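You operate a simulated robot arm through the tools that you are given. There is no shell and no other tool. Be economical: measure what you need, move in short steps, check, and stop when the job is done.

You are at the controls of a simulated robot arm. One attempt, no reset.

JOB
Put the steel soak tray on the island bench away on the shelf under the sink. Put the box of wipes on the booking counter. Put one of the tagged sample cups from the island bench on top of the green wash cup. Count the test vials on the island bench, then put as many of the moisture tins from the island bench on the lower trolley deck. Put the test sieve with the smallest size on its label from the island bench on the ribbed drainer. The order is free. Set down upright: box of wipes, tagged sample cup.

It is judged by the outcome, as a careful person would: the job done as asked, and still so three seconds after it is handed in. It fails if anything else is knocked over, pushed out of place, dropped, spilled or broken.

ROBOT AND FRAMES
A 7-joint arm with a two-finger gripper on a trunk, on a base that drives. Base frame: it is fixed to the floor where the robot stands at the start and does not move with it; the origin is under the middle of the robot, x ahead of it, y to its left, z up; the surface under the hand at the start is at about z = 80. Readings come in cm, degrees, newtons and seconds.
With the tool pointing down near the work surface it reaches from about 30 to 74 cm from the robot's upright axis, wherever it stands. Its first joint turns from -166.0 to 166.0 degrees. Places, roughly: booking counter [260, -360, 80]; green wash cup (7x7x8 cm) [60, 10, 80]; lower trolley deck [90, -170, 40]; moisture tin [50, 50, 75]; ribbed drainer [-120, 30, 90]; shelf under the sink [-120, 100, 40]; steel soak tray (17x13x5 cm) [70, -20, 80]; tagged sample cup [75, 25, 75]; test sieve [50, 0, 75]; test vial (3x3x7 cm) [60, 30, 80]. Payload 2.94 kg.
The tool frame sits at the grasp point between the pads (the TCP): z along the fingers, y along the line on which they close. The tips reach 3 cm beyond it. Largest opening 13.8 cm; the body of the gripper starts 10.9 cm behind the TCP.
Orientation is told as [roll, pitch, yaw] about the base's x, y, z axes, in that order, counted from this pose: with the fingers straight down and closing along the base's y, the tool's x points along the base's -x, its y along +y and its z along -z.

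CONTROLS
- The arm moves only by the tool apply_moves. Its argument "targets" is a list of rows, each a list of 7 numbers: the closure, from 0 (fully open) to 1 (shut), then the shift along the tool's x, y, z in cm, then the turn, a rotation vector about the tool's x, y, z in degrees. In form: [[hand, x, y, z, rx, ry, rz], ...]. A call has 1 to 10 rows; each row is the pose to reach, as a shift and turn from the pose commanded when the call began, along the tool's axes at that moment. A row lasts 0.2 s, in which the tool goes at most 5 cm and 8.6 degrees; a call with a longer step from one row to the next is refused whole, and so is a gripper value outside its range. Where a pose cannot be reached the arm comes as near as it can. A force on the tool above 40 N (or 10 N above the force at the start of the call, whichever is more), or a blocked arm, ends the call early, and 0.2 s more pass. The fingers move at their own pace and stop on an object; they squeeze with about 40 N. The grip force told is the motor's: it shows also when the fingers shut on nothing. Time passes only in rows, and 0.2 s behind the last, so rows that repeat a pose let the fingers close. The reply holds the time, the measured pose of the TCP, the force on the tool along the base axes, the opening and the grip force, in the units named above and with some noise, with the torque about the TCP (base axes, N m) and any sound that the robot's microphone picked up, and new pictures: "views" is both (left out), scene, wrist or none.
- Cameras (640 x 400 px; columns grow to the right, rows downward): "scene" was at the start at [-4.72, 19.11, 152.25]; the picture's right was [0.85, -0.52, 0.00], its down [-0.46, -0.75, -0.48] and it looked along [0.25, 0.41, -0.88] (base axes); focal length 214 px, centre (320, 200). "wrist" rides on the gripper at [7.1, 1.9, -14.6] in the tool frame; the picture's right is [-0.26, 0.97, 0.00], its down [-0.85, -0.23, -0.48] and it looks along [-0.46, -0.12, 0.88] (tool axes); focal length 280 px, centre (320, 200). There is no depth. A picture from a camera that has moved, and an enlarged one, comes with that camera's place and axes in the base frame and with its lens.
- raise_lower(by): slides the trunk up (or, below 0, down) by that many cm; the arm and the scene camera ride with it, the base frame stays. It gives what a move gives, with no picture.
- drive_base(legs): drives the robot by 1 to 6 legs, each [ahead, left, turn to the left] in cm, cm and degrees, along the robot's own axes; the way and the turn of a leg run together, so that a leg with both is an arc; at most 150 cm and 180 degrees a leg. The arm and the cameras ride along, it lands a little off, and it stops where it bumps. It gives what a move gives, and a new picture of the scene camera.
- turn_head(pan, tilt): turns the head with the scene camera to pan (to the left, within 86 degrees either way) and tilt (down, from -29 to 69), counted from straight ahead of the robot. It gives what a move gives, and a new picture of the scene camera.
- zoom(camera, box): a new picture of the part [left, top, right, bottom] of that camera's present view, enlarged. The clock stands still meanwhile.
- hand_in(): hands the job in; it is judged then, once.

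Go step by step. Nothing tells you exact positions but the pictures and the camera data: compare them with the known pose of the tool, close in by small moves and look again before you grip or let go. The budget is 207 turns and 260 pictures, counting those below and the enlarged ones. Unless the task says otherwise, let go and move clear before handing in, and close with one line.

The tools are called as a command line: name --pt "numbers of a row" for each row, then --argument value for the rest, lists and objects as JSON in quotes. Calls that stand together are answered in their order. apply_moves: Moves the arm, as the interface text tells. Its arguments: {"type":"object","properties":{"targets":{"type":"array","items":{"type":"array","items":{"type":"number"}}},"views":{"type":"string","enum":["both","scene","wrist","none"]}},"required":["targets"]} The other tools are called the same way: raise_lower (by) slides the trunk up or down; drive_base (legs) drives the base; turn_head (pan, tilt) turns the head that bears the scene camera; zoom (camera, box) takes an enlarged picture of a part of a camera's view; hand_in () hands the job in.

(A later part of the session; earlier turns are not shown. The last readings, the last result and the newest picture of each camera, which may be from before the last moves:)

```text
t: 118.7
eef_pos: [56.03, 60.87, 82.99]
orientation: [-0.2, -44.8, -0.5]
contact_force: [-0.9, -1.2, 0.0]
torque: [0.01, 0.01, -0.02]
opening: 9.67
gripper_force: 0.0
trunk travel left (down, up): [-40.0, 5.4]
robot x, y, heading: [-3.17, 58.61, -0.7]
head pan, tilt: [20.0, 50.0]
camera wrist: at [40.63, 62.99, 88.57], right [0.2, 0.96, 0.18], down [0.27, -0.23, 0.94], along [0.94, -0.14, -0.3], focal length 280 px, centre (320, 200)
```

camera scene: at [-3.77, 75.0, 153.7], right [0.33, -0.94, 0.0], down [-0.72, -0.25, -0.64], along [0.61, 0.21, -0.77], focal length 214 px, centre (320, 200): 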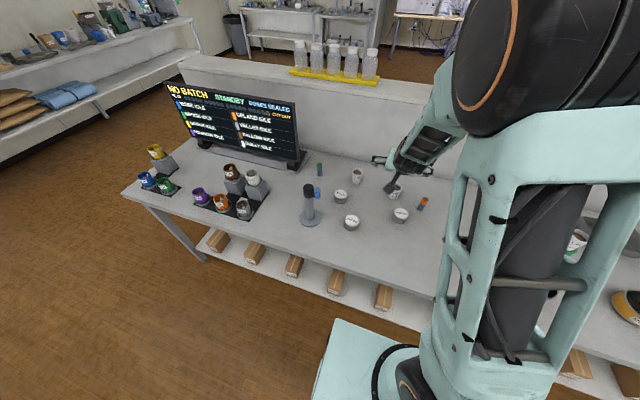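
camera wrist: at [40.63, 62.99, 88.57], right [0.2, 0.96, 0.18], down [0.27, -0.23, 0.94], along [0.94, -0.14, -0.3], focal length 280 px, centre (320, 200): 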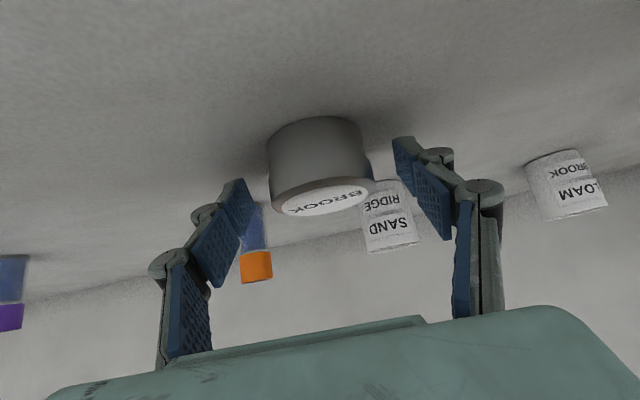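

apply_moves --pt "0.6 0.1 0 0.1 0 0 0" --pt "1 0 0 0 0 0 0" --pt "1 0 0 0 0 0 0" --pt "1 0 0 0 0 0 0" --pt "1 -2.5 0 -2.5 0 0 0" --pt "1 -5.5 0 -5.5 0 0 0" --pt "1 -8.8 0 -8.8 0 0 0" --pt "1 -12 0 -12 0 0 0" --pt "1 -15 0 -15 0 0 0" --views "wrist"

```text
t: 120.7
eef_pos: [55.93, 60.84, 104.46]
orientation: [-0.2, -44.6, -0.4]
contact_force: [0.1, -0.9, -1.5]
torque: [0.0, 0.01, -0.03]
opening: 5.74
gripper_force: 40.0
trunk travel left (down, up): [-40.0, 5.4]
robot x, y, heading: [-3.18, 59.03, -0.7]
head pan, tilt: [20.0, 50.0]
camera wrist: at [40.69, 63.03, 109.85], right [0.2, 0.96, 0.18], down [0.27, -0.23, 0.94], along [0.94, -0.14, -0.3], focal length 280 px, centre (320, 200)
```

wrist: 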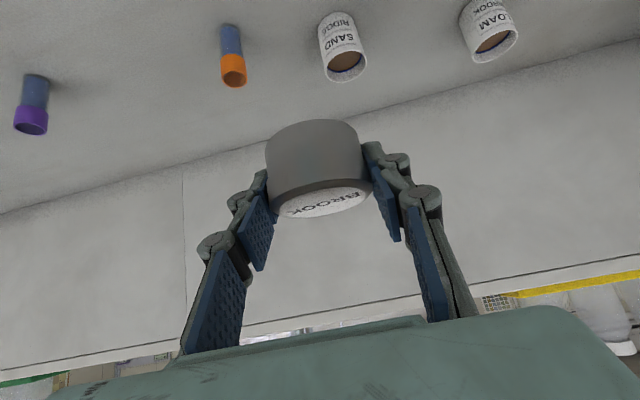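

Brook is held. I back away from the bench and drive to the trolley.

drive_base --legs '[[-27, 0, 0.6], [0, -149, 0], [0, -67, 0]]'

raise_lower --by -38

turn_head --pan 5 --tilt 35

zoom --camera "wrist" --box '[0, 0, 640, 400]'

```text
t: 141.5
eef_pos: [29.55, -156.24, 104.49]
orientation: [-0.3, -44.6, 0.1]
contact_force: [0.5, -0.4, -0.9]
torque: [0.01, 0.03, -0.02]
opening: 5.66
gripper_force: 39.9
trunk travel left (down, up): [-40.0, 5.4]
robot x, y, heading: [-29.76, -158.98, 0.1]
head pan, tilt: [20.0, 50.0]
camera scene: at [-30.48, -142.82, 153.69], right [0.34, -0.94, 0.0], down [-0.72, -0.26, -0.64], along [0.6, 0.22, -0.77], focal length 214 px, centre (320, 200)
```

scene: 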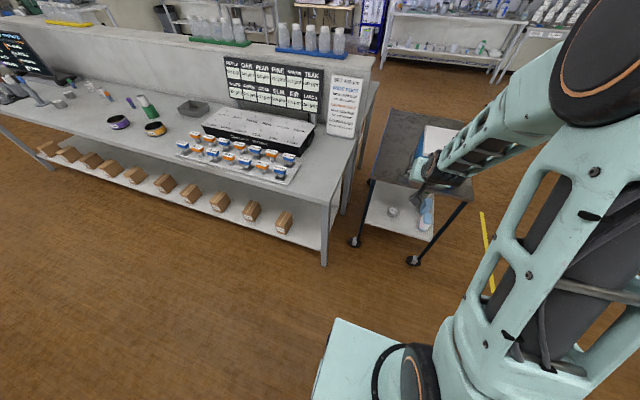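

```text
t: 145.2
eef_pos: [29.5, -156.27, 66.38]
orientation: [-0.1, -44.6, 0.2]
contact_force: [-0.5, 0.6, -0.8]
torque: [-0.03, 0.01, 0.0]
opening: 5.69
gripper_force: 39.9
trunk travel left (down, up): [-2.0, 43.4]
robot x, y, heading: [-29.82, -159.06, 0.1]
head pan, tilt: [20.0, 50.0]
```

```text
t: 145.9
eef_pos: [29.47, -156.21, 66.39]
orientation: [-0.2, -44.6, 0.1]
contact_force: [-1.0, 0.1, -0.8]
torque: [0.0, -0.03, 0.02]
opening: 5.68
gripper_force: 40.1
trunk travel left (down, up): [-2.0, 43.4]
robot x, y, heading: [-29.67, -158.78, -0.1]
head pan, tilt: [5.0, 35.0]
camera scene: at [-28.94, -144.67, 117.86], right [0.09, -1.0, 0.0], down [-0.57, -0.05, -0.82], along [0.82, 0.07, -0.57], focal length 214 px, centre (320, 200)
```

scene: 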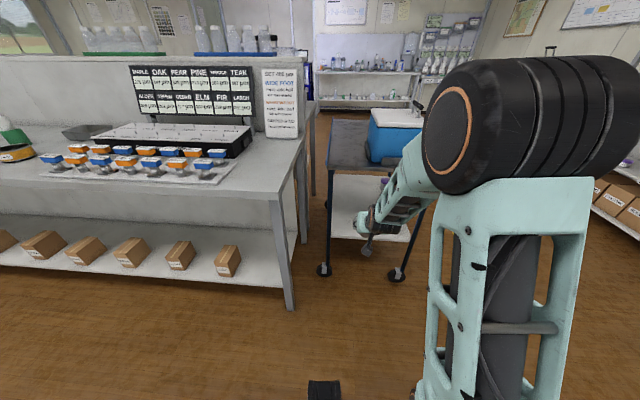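

```text
1.00 times, centred on (320, 200) of wrist (not enlarged: the box is as wide or as high as the picture)
camera zoom: at [14.19, -154.28, 71.79], right [0.19, 0.97, 0.18], down [0.27, -0.23, 0.94], along [0.94, -0.12, -0.3], focal length 280 px, centre (320, 200)
```

zoom: 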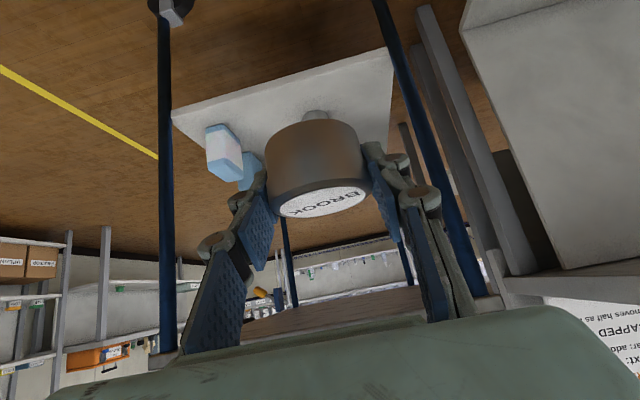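

I lower the hand to z≈47, then shift left 4 and drive in 31.

apply_moves --pt "1 3.4 0 3.4 0 0 0" --pt "1 6.8 0 6.8 0 0 0" --pt "1 10.2 0 10.2 0 0 0" --pt "1 13.4 0 13.5 0 0 0" --views "none"

drive_base --legs '[[0, 4, 0], [31, 0, 0]]'

zoom --camera "wrist" --box '[0, 0, 640, 400]'

```text
t: 146.9
eef_pos: [29.53, -156.32, 47.34]
orientation: [-0.1, -44.6, 0.2]
contact_force: [0.3, -0.2, 0.0]
torque: [0.0, 0.03, 0.02]
opening: 5.69
gripper_force: 40.0
trunk travel left (down, up): [-2.0, 43.4]
robot x, y, heading: [-29.73, -159.25, 0.0]
head pan, tilt: [5.0, 35.0]
```

```text
t: 149.6
eef_pos: [60.09, -152.53, 47.36]
orientation: [-0.2, -44.6, 0.0]
contact_force: [0.4, 0.0, -1.4]
torque: [0.05, -0.02, 0.0]
opening: 5.68
gripper_force: 40.2
trunk travel left (down, up): [-2.0, 43.4]
robot x, y, heading: [0.98, -155.15, -0.0]
head pan, tilt: [5.0, 35.0]
camera scene: at [1.77, -140.67, 117.86], right [0.08, -1.0, 0.0], down [-0.57, -0.05, -0.82], along [0.82, 0.07, -0.57], focal length 214 px, centre (320, 200)
```

scene: 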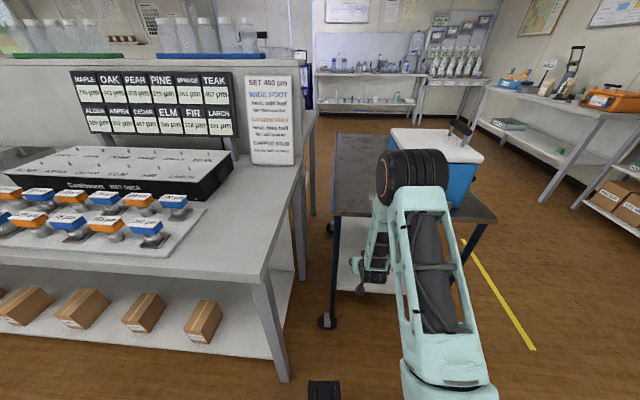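

```text
1.00 times, centred on (320, 200) of wrist (not enlarged: the box is as wide or as high as the picture)
camera zoom: at [44.85, -150.54, 52.68], right [0.19, 0.97, 0.18], down [0.27, -0.23, 0.94], along [0.94, -0.13, -0.3], focal length 280 px, centre (320, 200)
```

zoom: 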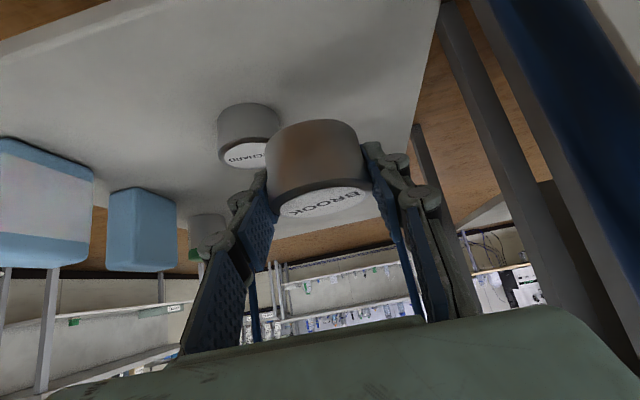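

apply_moves --pt "1 2.0 0 2.6 0 0 0" --pt "1 4.0 0 4.7 0 0 0" --pt "1 5.2 0 5.9 0 0 0" --pt "1 5.5 0 6.2 0 0 0" --views "wrist"

```text
t: 150.6
eef_pos: [60.59, -152.62, 39.08]
orientation: [-0.1, -44.9, -0.1]
contact_force: [-3.3, -1.2, 12.4]
torque: [0.23, 0.17, 0.1]
opening: 5.67
gripper_force: 40.3
trunk travel left (down, up): [-2.0, 43.4]
robot x, y, heading: [1.6, -155.22, -0.2]
head pan, tilt: [5.0, 35.0]
camera wrist: at [45.27, -150.6, 44.49], right [0.19, 0.96, 0.18], down [0.26, -0.23, 0.94], along [0.95, -0.13, -0.3], focal length 280 px, centre (320, 200)
```

wrist: 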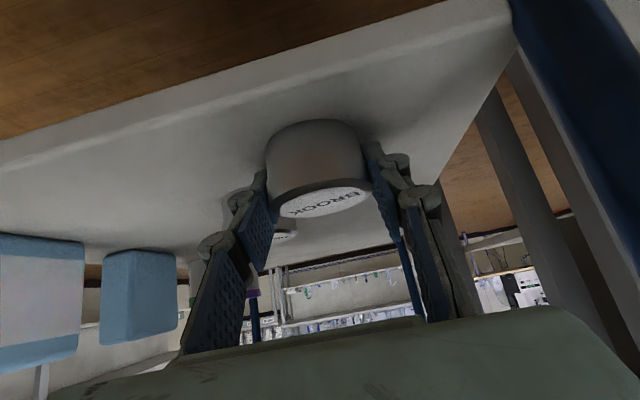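

Contact. Release and back out.

apply_moves --pt "0.6 0 0 0 0 0 0" --pt "0.45 0 0 0 0 0 0" --pt "0.4 0 0 0 0 0 0" --pt "0.35 0 0 -0.5 0 0 0" --pt "0.35 0 0 -3 0 0 0" --pt "0.3 0 0 -7.5 0 0 0" --pt "0.3 0 0 -10 0 0 0" --views "wrist"

```text
t: 152.2
eef_pos: [53.52, -152.52, 46.03]
orientation: [-0.2, -44.6, 0.1]
contact_force: [-0.5, -0.2, -0.8]
torque: [0.02, 0.01, -0.02]
opening: 9.67
gripper_force: 0.0
trunk travel left (down, up): [-2.0, 43.4]
robot x, y, heading: [1.01, -155.08, -0.4]
head pan, tilt: [5.0, 35.0]
camera wrist: at [38.27, -150.43, 51.53], right [0.19, 0.97, 0.18], down [0.27, -0.23, 0.94], along [0.94, -0.13, -0.3], focal length 280 px, centre (320, 200)
```

wrist: 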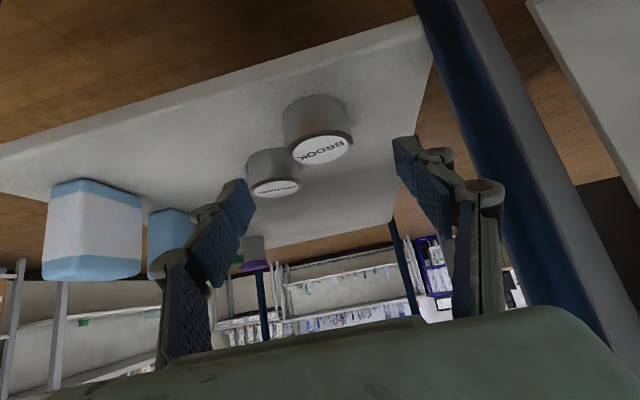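

Tin 2 is placed. Back out and go for Ridge (46.2, 78.7).

drive_base --legs '[[-31, 0, 0.3]]'

raise_lower --by 38

apply_moves --pt "0.3 -3.4 0 -3.4 0 0 0" --pt "0.3 -6.8 0 -6.8 0 0 0" --pt "0.3 -10.2 0 -10.2 0 0 0" --pt "0.3 -13.6 0 -13.6 0 0 0" --views "none"

drive_base --legs '[[0, 149, 0], [0, 80, 0], [22, 0, 0]]'

turn_head --pan 20 --tilt 55

```text
t: 154.3
eef_pos: [23.04, -152.0, 46.06]
orientation: [-0.3, -44.6, 0.7]
contact_force: [-0.7, -0.7, 0.3]
torque: [0.01, -0.03, 0.02]
opening: 9.67
gripper_force: 0.0
trunk travel left (down, up): [-2.0, 43.4]
robot x, y, heading: [-29.48, -155.08, 0.2]
head pan, tilt: [5.0, 35.0]
camera scene: at [-29.03, -140.76, 117.86], right [0.1, -1.0, 0.0], down [-0.57, -0.06, -0.82], along [0.82, 0.08, -0.57], focal length 214 px, centre (320, 200)
```

scene: 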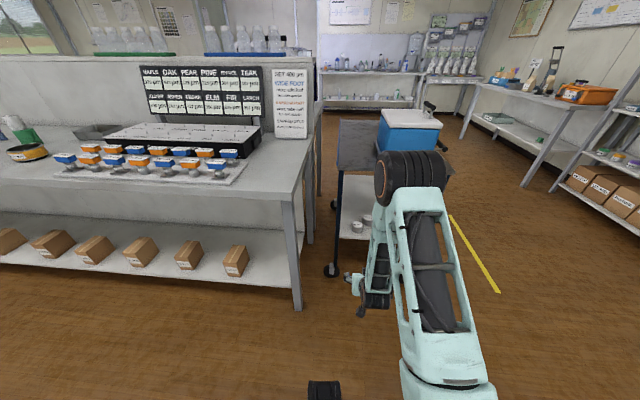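

```text
t: 158.0
eef_pos: [23.13, -151.95, 84.13]
orientation: [-0.2, -44.6, 0.7]
contact_force: [0.8, -0.3, 1.4]
torque: [-0.05, 0.02, 0.0]
opening: 9.65
gripper_force: 0.1
trunk travel left (down, up): [-40.0, 5.4]
robot x, y, heading: [-29.64, -155.05, 0.6]
head pan, tilt: [5.0, 35.0]
```

```text
t: 159.0
eef_pos: [22.93, -151.9, 103.35]
orientation: [-0.2, -44.7, 0.8]
contact_force: [0.1, 0.3, 0.9]
torque: [0.02, -0.01, -0.01]
opening: 9.66
gripper_force: 0.1
trunk travel left (down, up): [-40.0, 5.4]
robot x, y, heading: [-29.94, -155.04, 0.7]
head pan, tilt: [5.0, 35.0]
```

```text
t: 180.6
eef_pos: [49.07, 75.34, 103.31]
orientation: [-0.2, -44.5, -2.0]
contact_force: [-0.6, -0.2, 0.2]
torque: [-0.01, 0.06, 0.01]
opening: 9.65
gripper_force: 0.0
trunk travel left (down, up): [-40.0, 5.4]
robot x, y, heading: [-3.8, 74.6, -1.9]
head pan, tilt: [5.0, 35.0]
camera scene: at [-2.37, 88.83, 155.86], right [0.05, -1.0, 0.0], down [-0.57, -0.03, -0.82], along [0.82, 0.04, -0.57], focal length 214 px, centre (320, 200)
```

scene: 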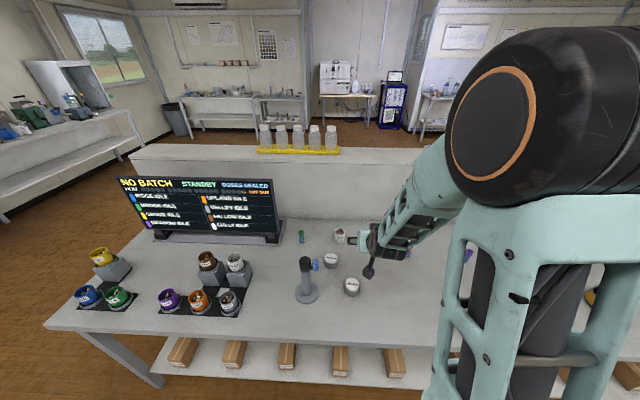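

```text
t: 181.5
eef_pos: [49.05, 75.24, 103.23]
orientation: [-0.1, -44.6, -2.0]
contact_force: [-0.2, 0.8, 0.4]
torque: [-0.01, 0.03, 0.03]
opening: 9.67
gripper_force: 0.0
trunk travel left (down, up): [-40.0, 5.4]
robot x, y, heading: [-3.32, 74.76, -2.4]
head pan, tilt: [20.0, 55.0]
camera scene: at [-4.34, 90.6, 153.05], right [0.31, -0.95, 0.0], down [-0.78, -0.25, -0.57], along [0.55, 0.18, -0.82], focal length 214 px, centre (320, 200)
```

scene: 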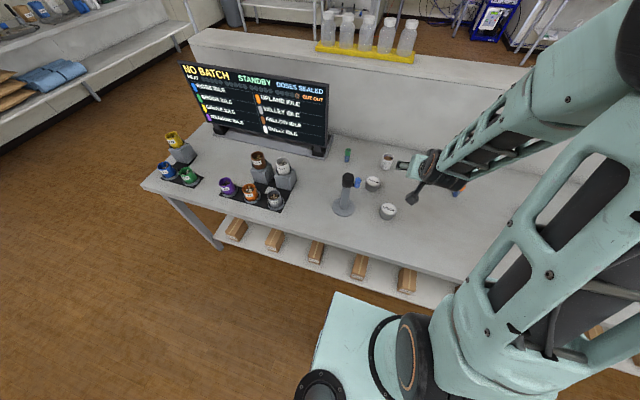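

apply_moves --pt "0.3 2.8 1.3 1.8 0 0 0" --pt "0.3 5.6 2.6 3.6 0 0 0" --pt "0.3 8.4 3.8 5.4 0 0 0" --pt "0.3 11.2 3.8 7.2 0 0 0" --views "wrist"

```text
t: 182.5
eef_pos: [46.45, 79.18, 90.31]
orientation: [-0.3, -44.7, -2.1]
contact_force: [0.0, -0.8, 0.3]
torque: [0.0, 0.01, 0.0]
opening: 9.63
gripper_force: 0.1
trunk travel left (down, up): [-40.0, 5.4]
robot x, y, heading: [-3.71, 74.41, -1.9]
head pan, tilt: [20.0, 55.0]
camera wrist: at [31.2, 81.76, 95.7], right [0.22, 0.96, 0.18], down [0.26, -0.24, 0.94], along [0.94, -0.16, -0.3], focal length 280 px, centre (320, 200)
```

wrist: 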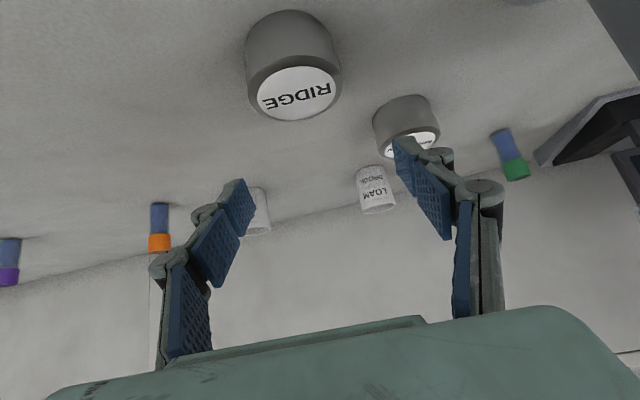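

apply_moves --pt "0.3 2.8 -0.2 2.45 0 0 0" --pt "0.3 5.5 -0.25 4.85 0 0 0" --views "wrist"

```text
t: 183.1
eef_pos: [45.96, 78.9, 83.01]
orientation: [-0.2, -44.8, -2.0]
contact_force: [-0.6, 0.0, 0.3]
torque: [0.0, 0.02, -0.02]
opening: 9.68
gripper_force: 0.0
trunk travel left (down, up): [-40.0, 5.4]
robot x, y, heading: [-3.62, 74.91, -2.0]
head pan, tilt: [20.0, 55.0]
camera wrist: at [30.71, 81.5, 88.4], right [0.22, 0.96, 0.18], down [0.26, -0.24, 0.94], along [0.94, -0.16, -0.3], focal length 280 px, centre (320, 200)
```

wrist: 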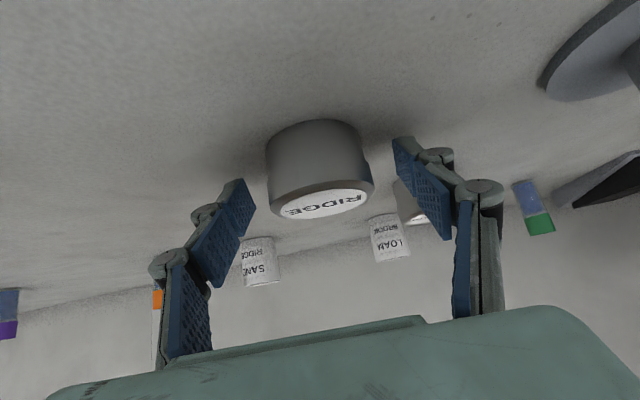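

apply_moves --pt "0.6 0.1 0 0.1 0 0 0" --pt "1 0 0 0 0 0 0" --pt "1 0 0 0 0 0 0" --pt "1 0 0 0 0 0 0" --pt "1 -2.5 0 -2.5 0 0 0" --pt "1 -5.5 0 -5.5 0 0 0" --pt "1 -8.8 0 -8.8 0 0 0" --pt "1 -12 0 -12 0 0 0" --pt "1 -15 0 -15 0 0 0" --views "wrist"

turn_head --pan 86 --tilt 20

```text
t: 185.1
eef_pos: [45.87, 79.04, 104.36]
orientation: [-0.2, -44.6, -2.1]
contact_force: [-0.5, -0.1, -0.4]
torque: [0.0, -0.03, -0.01]
opening: 5.77
gripper_force: 40.2
trunk travel left (down, up): [-40.0, 5.4]
robot x, y, heading: [-3.66, 74.43, -2.3]
head pan, tilt: [20.0, 55.0]
camera wrist: at [30.56, 81.61, 109.8], right [0.22, 0.96, 0.18], down [0.26, -0.24, 0.94], along [0.94, -0.16, -0.3], focal length 280 px, centre (320, 200)
```

wrist: 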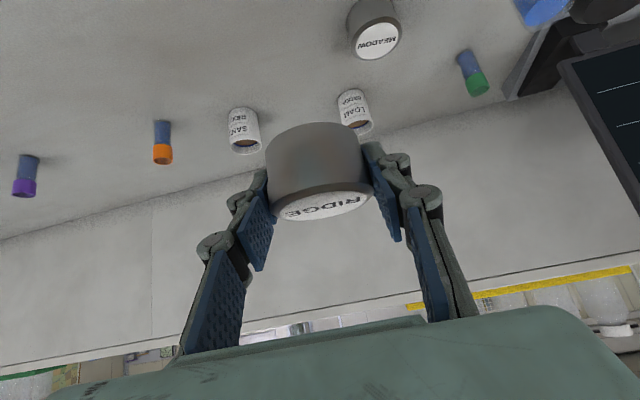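

```text
t: 186.4
eef_pos: [45.95, 79.0, 104.3]
orientation: [-0.3, -44.5, -2.1]
contact_force: [0.1, 0.1, -0.5]
torque: [0.02, 0.0, -0.01]
opening: 5.77
gripper_force: 40.4
trunk travel left (down, up): [-40.0, 5.4]
robot x, y, heading: [-3.58, 74.36, -2.3]
head pan, tilt: [85.9, 20.0]
camera scene: at [-10.19, 97.65, 158.25], right [0.99, -0.11, 0.0], down [-0.04, -0.34, -0.94], along [0.1, 0.93, -0.34], focal length 214 px, centre (320, 200)
```

scene: 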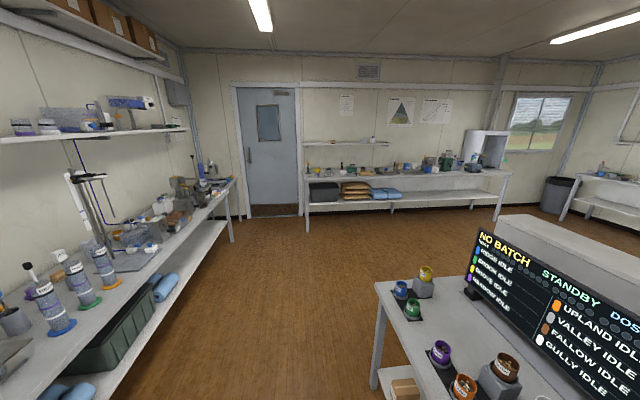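

Ridge is held. While here I zoom on the shelves in view to hunt for the wipes.

zoom --camera "scene" --box '[0, 80, 240, 260]'

zoom --camera "scene" --box '[290, 110, 530, 230]'

turn_head --pan 40 --tilt 5

zoom --camera "scene" --box '[250, 150, 500, 290]'

```text
2.22 times, centred on (120, 170) of scene
camera zoom: at [-10.19, 97.65, 158.25], right [0.99, -0.11, 0.0], down [-0.04, -0.34, -0.94], along [0.1, 0.93, -0.34], focal length 477 px, centre (764, 267)
```

zoom: 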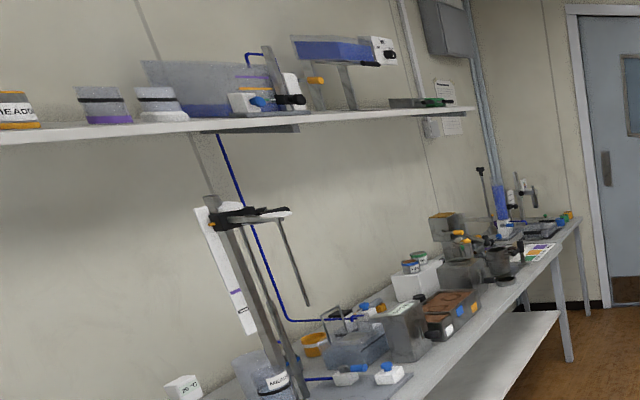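

```text
2.67 times, centred on (410, 170) of scene
camera zoom: at [-10.19, 97.65, 158.25], right [0.99, -0.11, 0.0], down [-0.04, -0.34, -0.94], along [0.1, 0.93, -0.34], focal length 572 px, centre (80, 280)
```

zoom: 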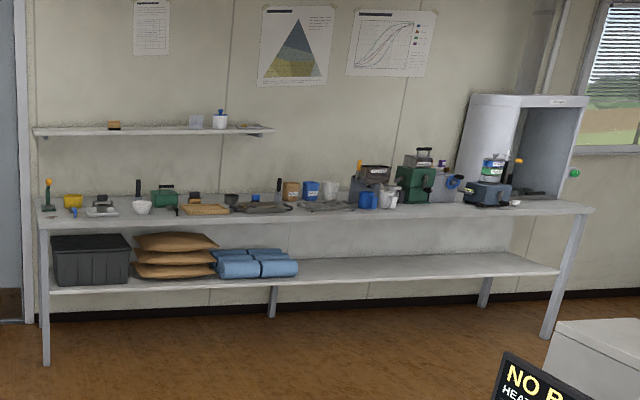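

```text
t: 187.6
eef_pos: [45.78, 79.01, 104.35]
orientation: [-0.2, -44.6, -2.1]
contact_force: [0.6, 0.7, -0.5]
torque: [0.01, -0.01, -0.01]
opening: 5.79
gripper_force: 39.9
trunk travel left (down, up): [-40.0, 5.4]
robot x, y, heading: [-3.72, 74.62, -2.4]
head pan, tilt: [40.0, 5.0]
camera scene: at [-3.96, 94.03, 160.68], right [0.61, -0.79, 0.0], down [-0.07, -0.05, -1.0], along [0.79, 0.61, -0.09], focal length 214 px, centre (320, 200)
```

scene: 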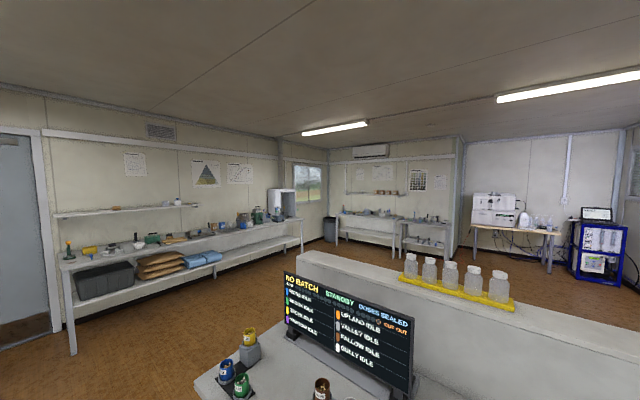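

```text
2.56 times, centred on (375, 220) of scene
camera zoom: at [-3.96, 94.03, 160.68], right [0.61, -0.79, 0.0], down [-0.07, -0.05, -1.0], along [0.79, 0.61, -0.09], focal length 549 px, centre (179, 149)
```

zoom: 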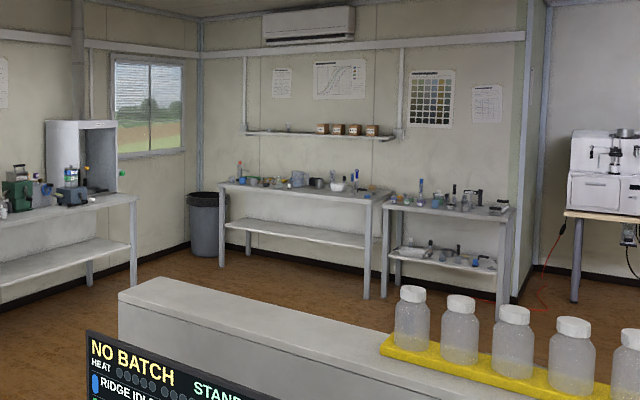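

Nothing surely wipes yet. I take Ridge to the trolley first.

drive_base --legs '[[-27, 0, 2.3], [0, -149, 0], [0, -100, 0]]'

raise_lower --by -38

apply_moves --pt "1 3.4 0 3.4 0 0 0" --pt "1 6.8 0 6.8 0 0 0" --pt "1 10.2 0 10.2 0 0 0" --pt "1 13.4 0 13.5 0 0 0" --views "wrist"

```text
t: 210.8
eef_pos: [19.33, -164.67, 104.26]
orientation: [-0.2, -44.5, 0.4]
contact_force: [-0.7, 0.0, -1.1]
torque: [0.01, 0.01, 0.01]
opening: 5.78
gripper_force: 40.0
trunk travel left (down, up): [-40.0, 5.4]
robot x, y, heading: [-30.04, -171.43, 0.1]
head pan, tilt: [40.0, 5.0]
camera scene: at [-31.1, -151.84, 160.68], right [0.65, -0.76, 0.0], down [-0.07, -0.06, -1.0], along [0.76, 0.64, -0.09], focal length 214 px, centre (320, 200)
```

scene: 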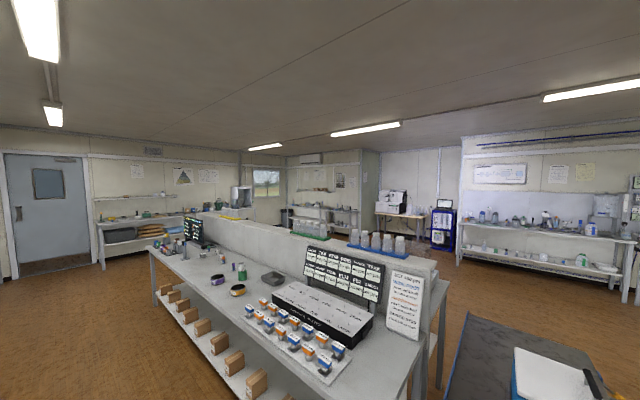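

```text
t: 214.4
eef_pos: [19.29, -164.7, 66.42]
orientation: [-0.4, -44.6, 0.4]
contact_force: [0.3, -0.2, -1.9]
torque: [0.04, -0.04, 0.01]
opening: 5.76
gripper_force: 40.0
trunk travel left (down, up): [-2.0, 43.4]
robot x, y, heading: [-29.82, -171.25, 0.4]
head pan, tilt: [40.0, 5.0]
```

```text
t: 215.4
eef_pos: [19.51, -164.6, 47.37]
orientation: [0.0, -44.8, 0.5]
contact_force: [-0.3, -0.5, -0.5]
torque: [-0.01, 0.02, 0.01]
opening: 5.79
gripper_force: 40.0
trunk travel left (down, up): [-2.0, 43.4]
robot x, y, heading: [-30.02, -171.49, 0.3]
head pan, tilt: [40.0, 5.0]
camera wrist: at [4.19, -162.7, 52.85], right [0.18, 0.97, 0.18], down [0.27, -0.23, 0.94], along [0.95, -0.12, -0.3], focal length 280 px, centre (320, 200)
```

wrist: 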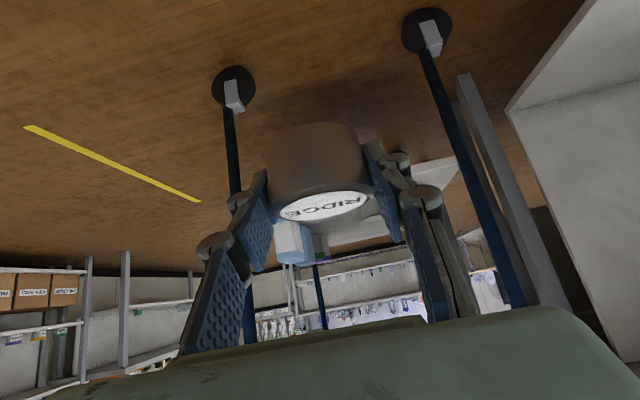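

apply_moves --pt "1 -2.4 0 2.4 0 0 0" --pt "1 -4.8 0 4.7 0 0 0" --pt "1 -7.1 0 7.0 0 0 0" --views "none"

drive_base --legs '[[0, -4, 0], [26, 0, 0]]'

zoom --camera "wrist" --box '[0, 0, 640, 400]'

```text
t: 216.2
eef_pos: [29.41, -164.68, 47.46]
orientation: [-0.2, -44.7, 0.5]
contact_force: [0.1, 0.3, 0.5]
torque: [-0.02, 0.02, -0.03]
opening: 5.75
gripper_force: 39.6
trunk travel left (down, up): [-2.0, 43.4]
robot x, y, heading: [-30.07, -171.24, 0.4]
head pan, tilt: [40.0, 5.0]
```

```text
t: 218.7
eef_pos: [55.24, -168.68, 47.42]
orientation: [-0.2, -44.6, 0.3]
contact_force: [0.0, 0.4, -0.3]
torque: [-0.04, 0.01, -0.02]
opening: 5.77
gripper_force: 40.3
trunk travel left (down, up): [-2.0, 43.4]
robot x, y, heading: [-3.95, -175.54, 0.1]
head pan, tilt: [40.0, 5.0]
camera scene: at [-5.31, -155.77, 122.68], right [0.65, -0.76, 0.0], down [-0.07, -0.06, -1.0], along [0.76, 0.64, -0.09], focal length 214 px, centre (320, 200)
```

scene: 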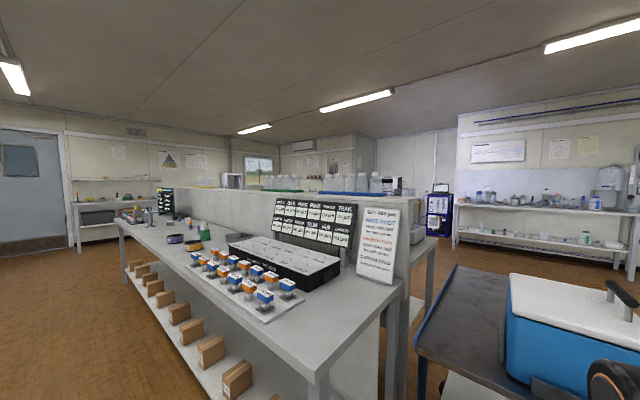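

```text
1.00 times, centred on (320, 200) of wrist (not enlarged: the box is as wide or as high as the picture)
camera zoom: at [39.82, -166.74, 52.71], right [0.18, 0.97, 0.18], down [0.27, -0.23, 0.94], along [0.95, -0.12, -0.3], focal length 280 px, centre (320, 200)
```

zoom: 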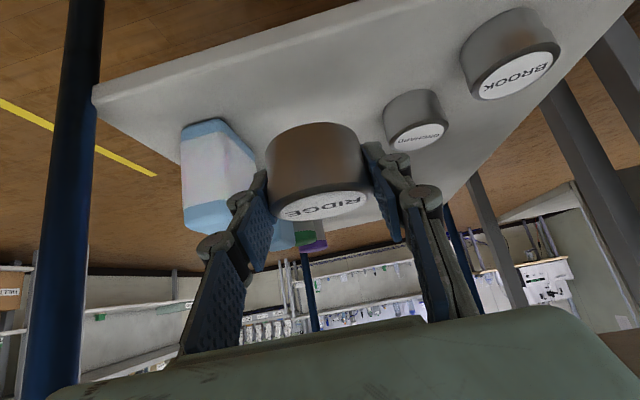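

Clear of the ice pack and tins. Advance 5.5 cm and lower.

apply_moves --pt "1 -2 0 2 0 0 0" --pt "1 -3.9 0 3.9 0 0 0" --pt "1 -1.1 0 6.7 0 0 0" --pt "1 1.0 0 8.8 0 0 0" --pt "1 1.7 0 9.5 0 0 0" --pt "1 2.0 0 9.8 0 0 0" --views "wrist"

```text
t: 220.1
eef_pos: [60.71, -168.73, 38.96]
orientation: [-0.3, -44.6, 0.3]
contact_force: [-1.0, 0.2, 0.5]
torque: [0.02, 0.04, 0.03]
opening: 5.79
gripper_force: 40.1
trunk travel left (down, up): [-2.0, 43.4]
robot x, y, heading: [-3.97, -175.39, 0.2]
head pan, tilt: [40.0, 5.0]
camera wrist: at [45.28, -166.77, 44.35], right [0.18, 0.97, 0.18], down [0.27, -0.23, 0.94], along [0.95, -0.12, -0.3], focal length 280 px, centre (320, 200)
```

wrist: 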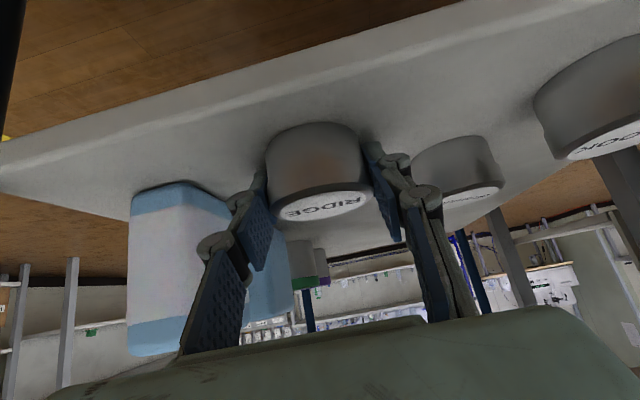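

apply_moves --pt "1 0.2 0 0.2 0 0 0" --pt "1 0.35 0 0.35 0 0 0" --views "none"

```text
t: 220.7
eef_pos: [60.79, -168.7, 38.99]
orientation: [-0.2, -45.1, 0.3]
contact_force: [-8.3, -1.5, 24.1]
torque: [0.41, 0.31, 0.22]
opening: 5.75
gripper_force: 39.8
trunk travel left (down, up): [-2.0, 43.4]
robot x, y, heading: [-4.19, -175.12, 0.1]
head pan, tilt: [40.0, 5.0]
```

Contact; release and back out.

apply_moves --pt "1 -0.2 0 -0.2 0 0 0" --pt "0.6 -0.2 0 -0.2 0 0 0" --pt "0.45 -0.2 0 -0.2 0 0 0" --pt "0.4 -0.2 0 -0.2 0 0 0" --pt "0.35 -0.2 0 -0.7 0 0 0" --pt "0.35 -0.2 0 -3 0 0 0" --pt "0.3 -0.2 0 -7.5 0 0 0" --pt "0.3 -0.2 0 -10 0 0 0" --views "wrist"

```text
t: 222.5
eef_pos: [53.57, -168.53, 45.79]
orientation: [-0.2, -44.5, 0.4]
contact_force: [0.0, -0.1, 0.7]
torque: [-0.03, -0.04, -0.03]
opening: 9.67
gripper_force: 0.1
trunk travel left (down, up): [-2.0, 43.4]
robot x, y, heading: [-4.25, -175.28, 0.4]
head pan, tilt: [40.0, 5.0]
camera wrist: at [38.27, -166.62, 51.21], right [0.18, 0.97, 0.18], down [0.27, -0.23, 0.94], along [0.95, -0.12, -0.3], focal length 280 px, centre (320, 200)
```

wrist: 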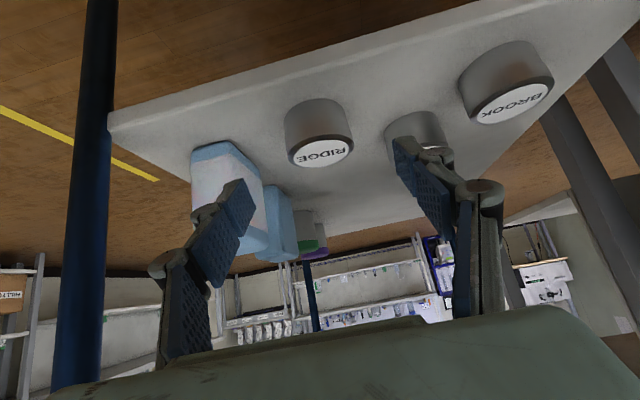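

All three tins are on the deck. I back out, raise, and drive to the middle of the aisle, turning left 90° so the head can see the sink side.

drive_base --legs '[[-27, 0, 0]]'

raise_lower --by 38

apply_moves --pt "0.3 -3.4 0 -3.4 0 0 0" --pt "0.3 -6.8 0 -6.8 0 0 0" --pt "0.3 -10.2 0 -10.2 0 0 0" --pt "0.3 -13.6 0 -13.6 0 0 0" --views "none"

drive_base --legs '[[0, 145, 0], [0, 0, 90]]'

turn_head --pan 70 --tilt 25

```text
t: 224.4
eef_pos: [26.84, -168.81, 45.69]
orientation: [-0.2, -44.6, 0.2]
contact_force: [-1.6, 0.3, -0.5]
torque: [0.0, 0.01, 0.01]
opening: 9.64
gripper_force: 0.0
trunk travel left (down, up): [-2.0, 43.4]
robot x, y, heading: [-31.07, -175.32, 0.2]
head pan, tilt: [40.0, 5.0]
camera scene: at [-32.09, -155.82, 122.68], right [0.64, -0.77, 0.0], down [-0.07, -0.06, -1.0], along [0.76, 0.64, -0.09], focal length 214 px, centre (320, 200)
```

scene: 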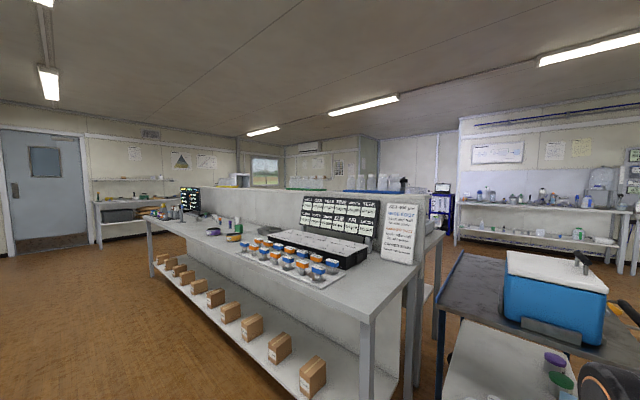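

```text
t: 228.1
eef_pos: [26.87, -168.6, 83.76]
orientation: [-0.2, -44.6, 0.1]
contact_force: [-0.2, 0.6, -0.3]
torque: [0.0, 0.02, 0.05]
opening: 9.64
gripper_force: 0.1
trunk travel left (down, up): [-40.0, 5.4]
robot x, y, heading: [-30.84, -175.06, 0.1]
head pan, tilt: [40.0, 5.0]
```

```text
t: 229.1
eef_pos: [26.79, -168.79, 103.19]
orientation: [-0.2, -44.7, 0.3]
contact_force: [-0.3, 0.0, -0.3]
torque: [0.04, 0.01, -0.04]
opening: 9.68
gripper_force: 0.2
trunk travel left (down, up): [-40.0, 5.4]
robot x, y, heading: [-31.19, -175.33, 0.1]
head pan, tilt: [40.0, 5.0]
```

```text
t: 245.7
eef_pos: [-36.94, 26.82, 103.03]
orientation: [-0.2, -44.5, 89.7]
contact_force: [-0.9, 0.1, -0.4]
torque: [-0.02, -0.02, 0.0]
opening: 9.65
gripper_force: 0.0
trunk travel left (down, up): [-40.0, 5.4]
robot x, y, heading: [-31.27, -30.66, 89.5]
head pan, tilt: [40.0, 5.0]
camera scene: at [-50.5, -31.79, 160.68], right [0.77, 0.64, 0.0], down [0.06, -0.07, -1.0], along [-0.63, 0.77, -0.09], focal length 214 px, centre (320, 200)
```

scene: 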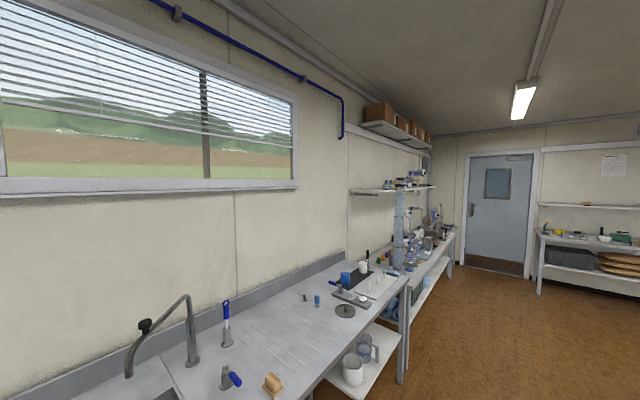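

```text
t: 246.7
eef_pos: [-36.84, 26.86, 103.16]
orientation: [-0.1, -44.6, 89.7]
contact_force: [-1.0, 0.5, 1.0]
torque: [0.0, 0.02, 0.03]
opening: 9.66
gripper_force: 0.1
trunk travel left (down, up): [-40.0, 5.4]
robot x, y, heading: [-31.05, -31.24, 89.7]
head pan, tilt: [70.0, 25.0]
camera scene: at [-53.28, -35.64, 157.45], right [0.35, 0.94, 0.0], down [0.4, -0.15, -0.91], along [-0.85, 0.32, -0.42], focal length 214 px, centre (320, 200)
```

scene: 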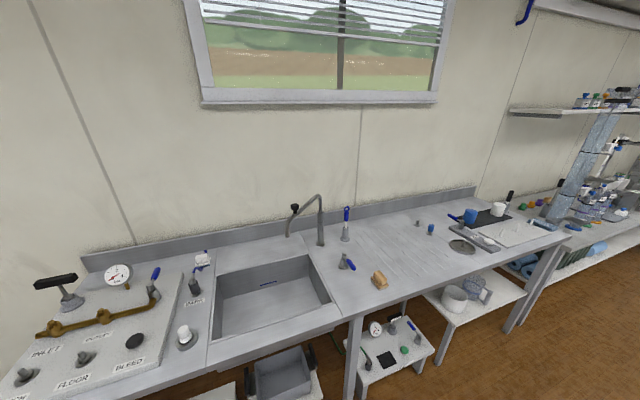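

Good view of the sink bench: drainer right of the sink, the shelf with pot and jug beneath its right part. Zoom for details and the wipes.

zoom --camera "scene" --box '[320, 180, 560, 400]'

zoom --camera "scene" --box '[0, 240, 340, 400]'

zoom --camera "scene" --box '[480, 80, 640, 260]'

turn_head --pan 35 --tilt 30

```text
1.82 times, centred on (440, 290) of scene
camera zoom: at [-53.28, -35.64, 157.45], right [0.35, 0.94, 0.0], down [0.4, -0.15, -0.91], along [-0.85, 0.32, -0.42], focal length 390 px, centre (102, 36)
```

zoom: 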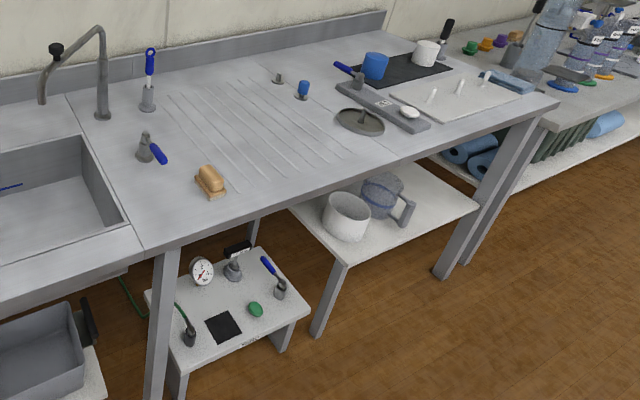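

```text
1.88 times, centred on (170, 320) of scene
camera zoom: at [-53.28, -35.64, 157.45], right [0.35, 0.94, 0.0], down [0.4, -0.15, -0.91], along [-0.85, 0.32, -0.42], focal length 404 px, centre (602, -26)
```

zoom: 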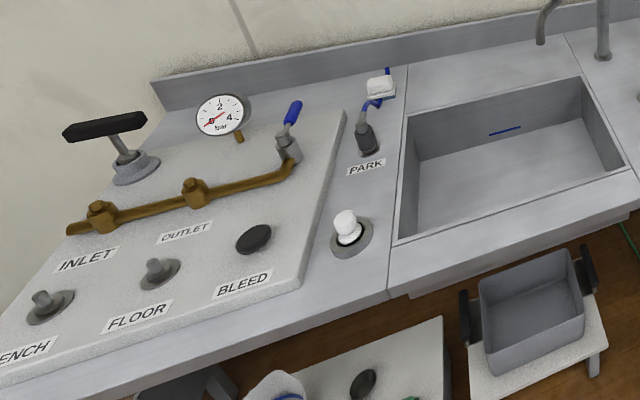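

```text
2.22 times, centred on (560, 170) of scene
camera zoom: at [-53.28, -35.64, 157.45], right [0.35, 0.94, 0.0], down [0.4, -0.15, -0.91], along [-0.85, 0.32, -0.42], focal length 477 px, centre (-213, 267)
```

zoom: 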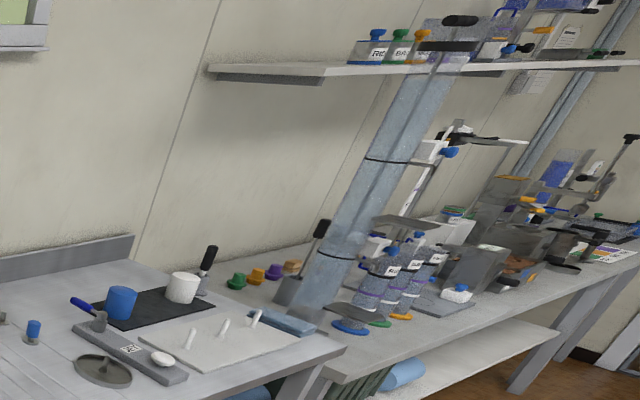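

```text
t: 247.7
eef_pos: [-36.91, 26.86, 103.23]
orientation: [-0.2, -44.5, 89.7]
contact_force: [0.8, -0.9, -0.2]
torque: [0.0, 0.0, 0.01]
opening: 9.66
gripper_force: 0.0
trunk travel left (down, up): [-40.0, 5.4]
robot x, y, heading: [-30.82, -30.97, 89.5]
head pan, tilt: [35.0, 30.0]
camera scene: at [-49.78, -31.43, 156.64], right [0.82, 0.57, 0.0], down [0.28, -0.41, -0.87], along [-0.49, 0.71, -0.5], focal length 214 px, centre (320, 200)
```

scene: 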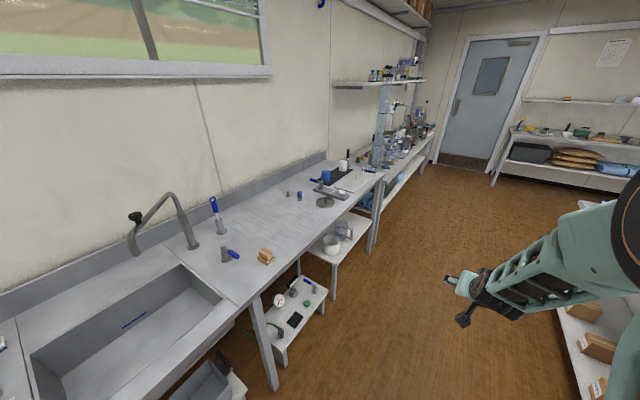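

The drainer is at about x≈-118, y≈10–40, and the shelf's free spot is right of the jug (y≈107–127). No wipes yet. Now fetch the orange sieve: turn back to the bench.

drive_base --legs '[[0, 0, -89.5], [14, 13, 0]]'

turn_head --pan 10 --tilt 50

zoom --camera "wrist" --box '[0, 0, 640, 400]'

```text
t: 253.2
eef_pos: [40.69, -10.85, 103.21]
orientation: [-0.2, -44.5, 0.8]
contact_force: [0.0, 0.0, 0.2]
torque: [-0.04, 0.0, 0.0]
opening: 9.66
gripper_force: 0.0
trunk travel left (down, up): [-40.0, 5.4]
robot x, y, heading: [-17.25, -17.47, 0.8]
head pan, tilt: [35.0, 30.0]
camera scene: at [-17.96, 0.74, 156.64], right [0.58, -0.81, 0.0], down [-0.41, -0.29, -0.87], along [0.7, 0.5, -0.5], focal length 214 px, centre (320, 200)
```

scene: 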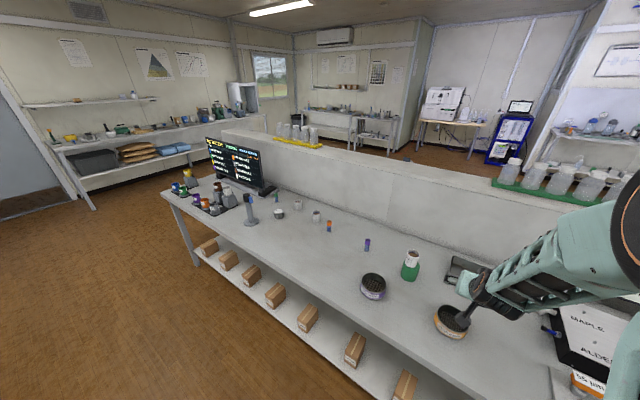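

```text
t: 254.1
eef_pos: [40.79, -11.02, 103.16]
orientation: [-0.2, -44.6, 0.8]
contact_force: [0.5, 0.7, -0.4]
torque: [0.02, -0.01, 0.03]
opening: 9.64
gripper_force: 0.1
trunk travel left (down, up): [-40.0, 5.4]
robot x, y, heading: [-16.87, -18.23, 0.5]
head pan, tilt: [10.0, 50.0]
camera scene: at [-17.77, -3.13, 153.7], right [0.19, -0.98, 0.0], down [-0.75, -0.14, -0.64], along [0.63, 0.12, -0.77], focal length 214 px, centre (320, 200)
```

scene: 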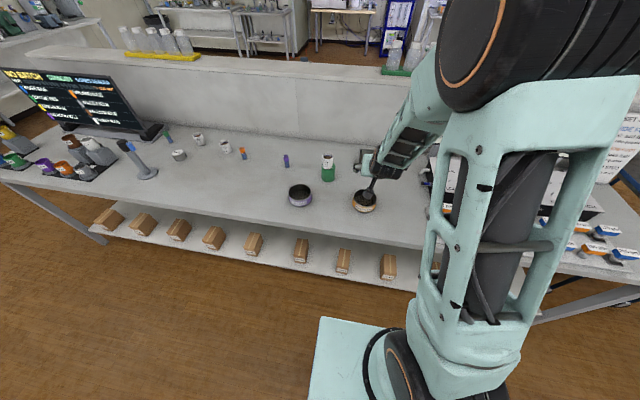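

```text
1.00 times, centred on (320, 200) of wrist (not enlarged: the box is as wide or as high as the picture)
camera zoom: at [25.38, -9.16, 108.52], right [0.18, 0.97, 0.18], down [0.27, -0.22, 0.94], along [0.95, -0.11, -0.3], focal length 280 px, centre (320, 200)
```

zoom: 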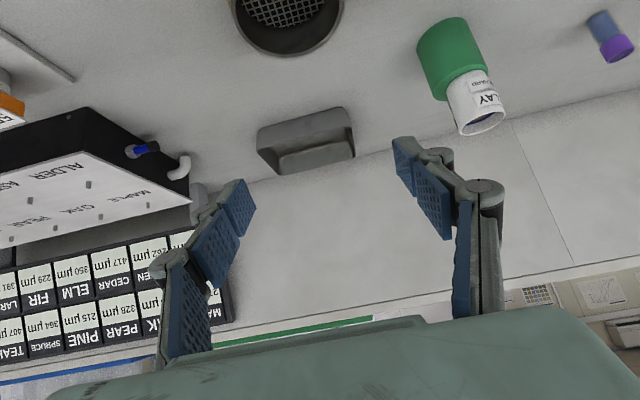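

zoom --camera "scene" --box '[270, 170, 400, 225]'

```text
4.92 times, centred on (335, 198) of scene
camera zoom: at [-17.77, -3.13, 153.7], right [0.19, -0.98, 0.0], down [-0.75, -0.14, -0.64], along [0.63, 0.12, -0.77], focal length 1056 px, centre (246, 212)
```

zoom: 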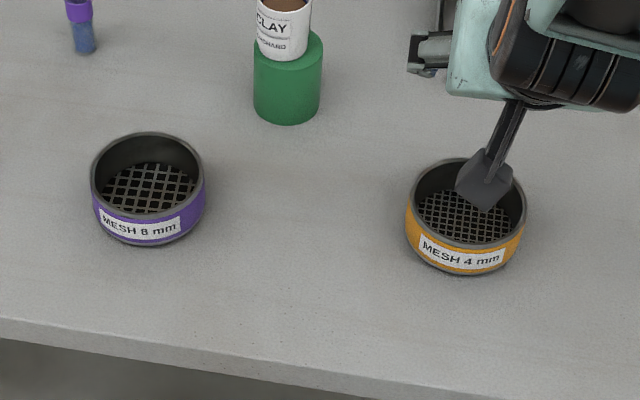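

Label confirmed: MESH 4 mm, centre ≈ (44, -10.7), diameter ≈ 10.3. Approach with hand fully open.

apply_moves --pt "0 1.7 0.1 2.9 0 0 0" --pt "0 3.4 0.2 5.8 0 0 0" --pt "0 5.1 0.3 8.6 0 0 0" --pt "0 6.9 0.3 11.5 0 0 0" --views "wrist"

```text
t: 255.1
eef_pos: [44.16, -10.89, 90.03]
orientation: [-0.1, -44.6, 0.9]
contact_force: [0.7, 0.0, 0.0]
torque: [-0.01, 0.03, -0.02]
opening: 13.78
gripper_force: 0.2
trunk travel left (down, up): [-40.0, 5.4]
robot x, y, heading: [-16.99, -17.8, 0.8]
head pan, tilt: [10.0, 50.0]
camera wrist: at [28.76, -8.94, 95.45], right [0.18, 0.97, 0.18], down [0.27, -0.22, 0.94], along [0.95, -0.11, -0.3], focal length 280 px, centre (320, 200)
```

wrist: 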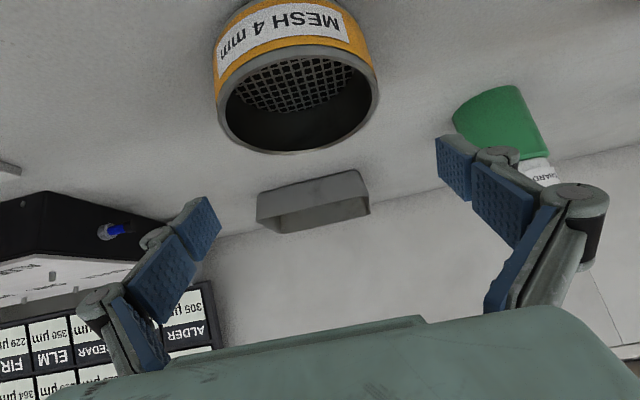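

apply_moves --pt "0 2.7 0.1 2.2 0 0 0" --pt "0 5.2 0.1 4.3 0 0 0" --views "wrist"

```text
t: 255.7
eef_pos: [43.41, -10.66, 83.49]
orientation: [-0.1, -44.7, 0.7]
contact_force: [-0.6, -0.8, 0.2]
torque: [0.02, 0.0, -0.05]
opening: 13.8
gripper_force: 0.1
trunk travel left (down, up): [-40.0, 5.4]
robot x, y, heading: [-16.9, -18.29, 0.4]
head pan, tilt: [10.0, 50.0]
camera wrist: at [28.04, -8.91, 88.81], right [0.18, 0.97, 0.18], down [0.27, -0.23, 0.94], along [0.95, -0.12, -0.3], focal length 280 px, centre (320, 200)
```

wrist: 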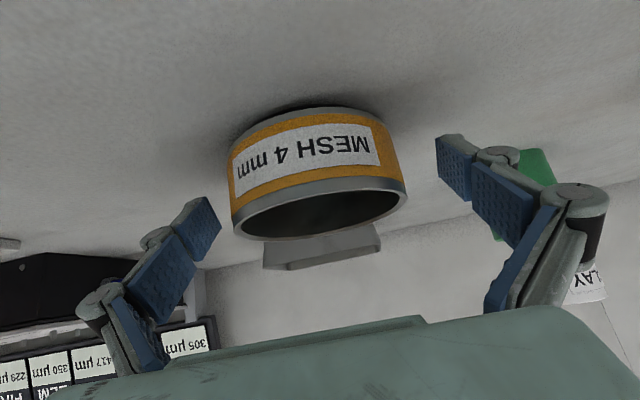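

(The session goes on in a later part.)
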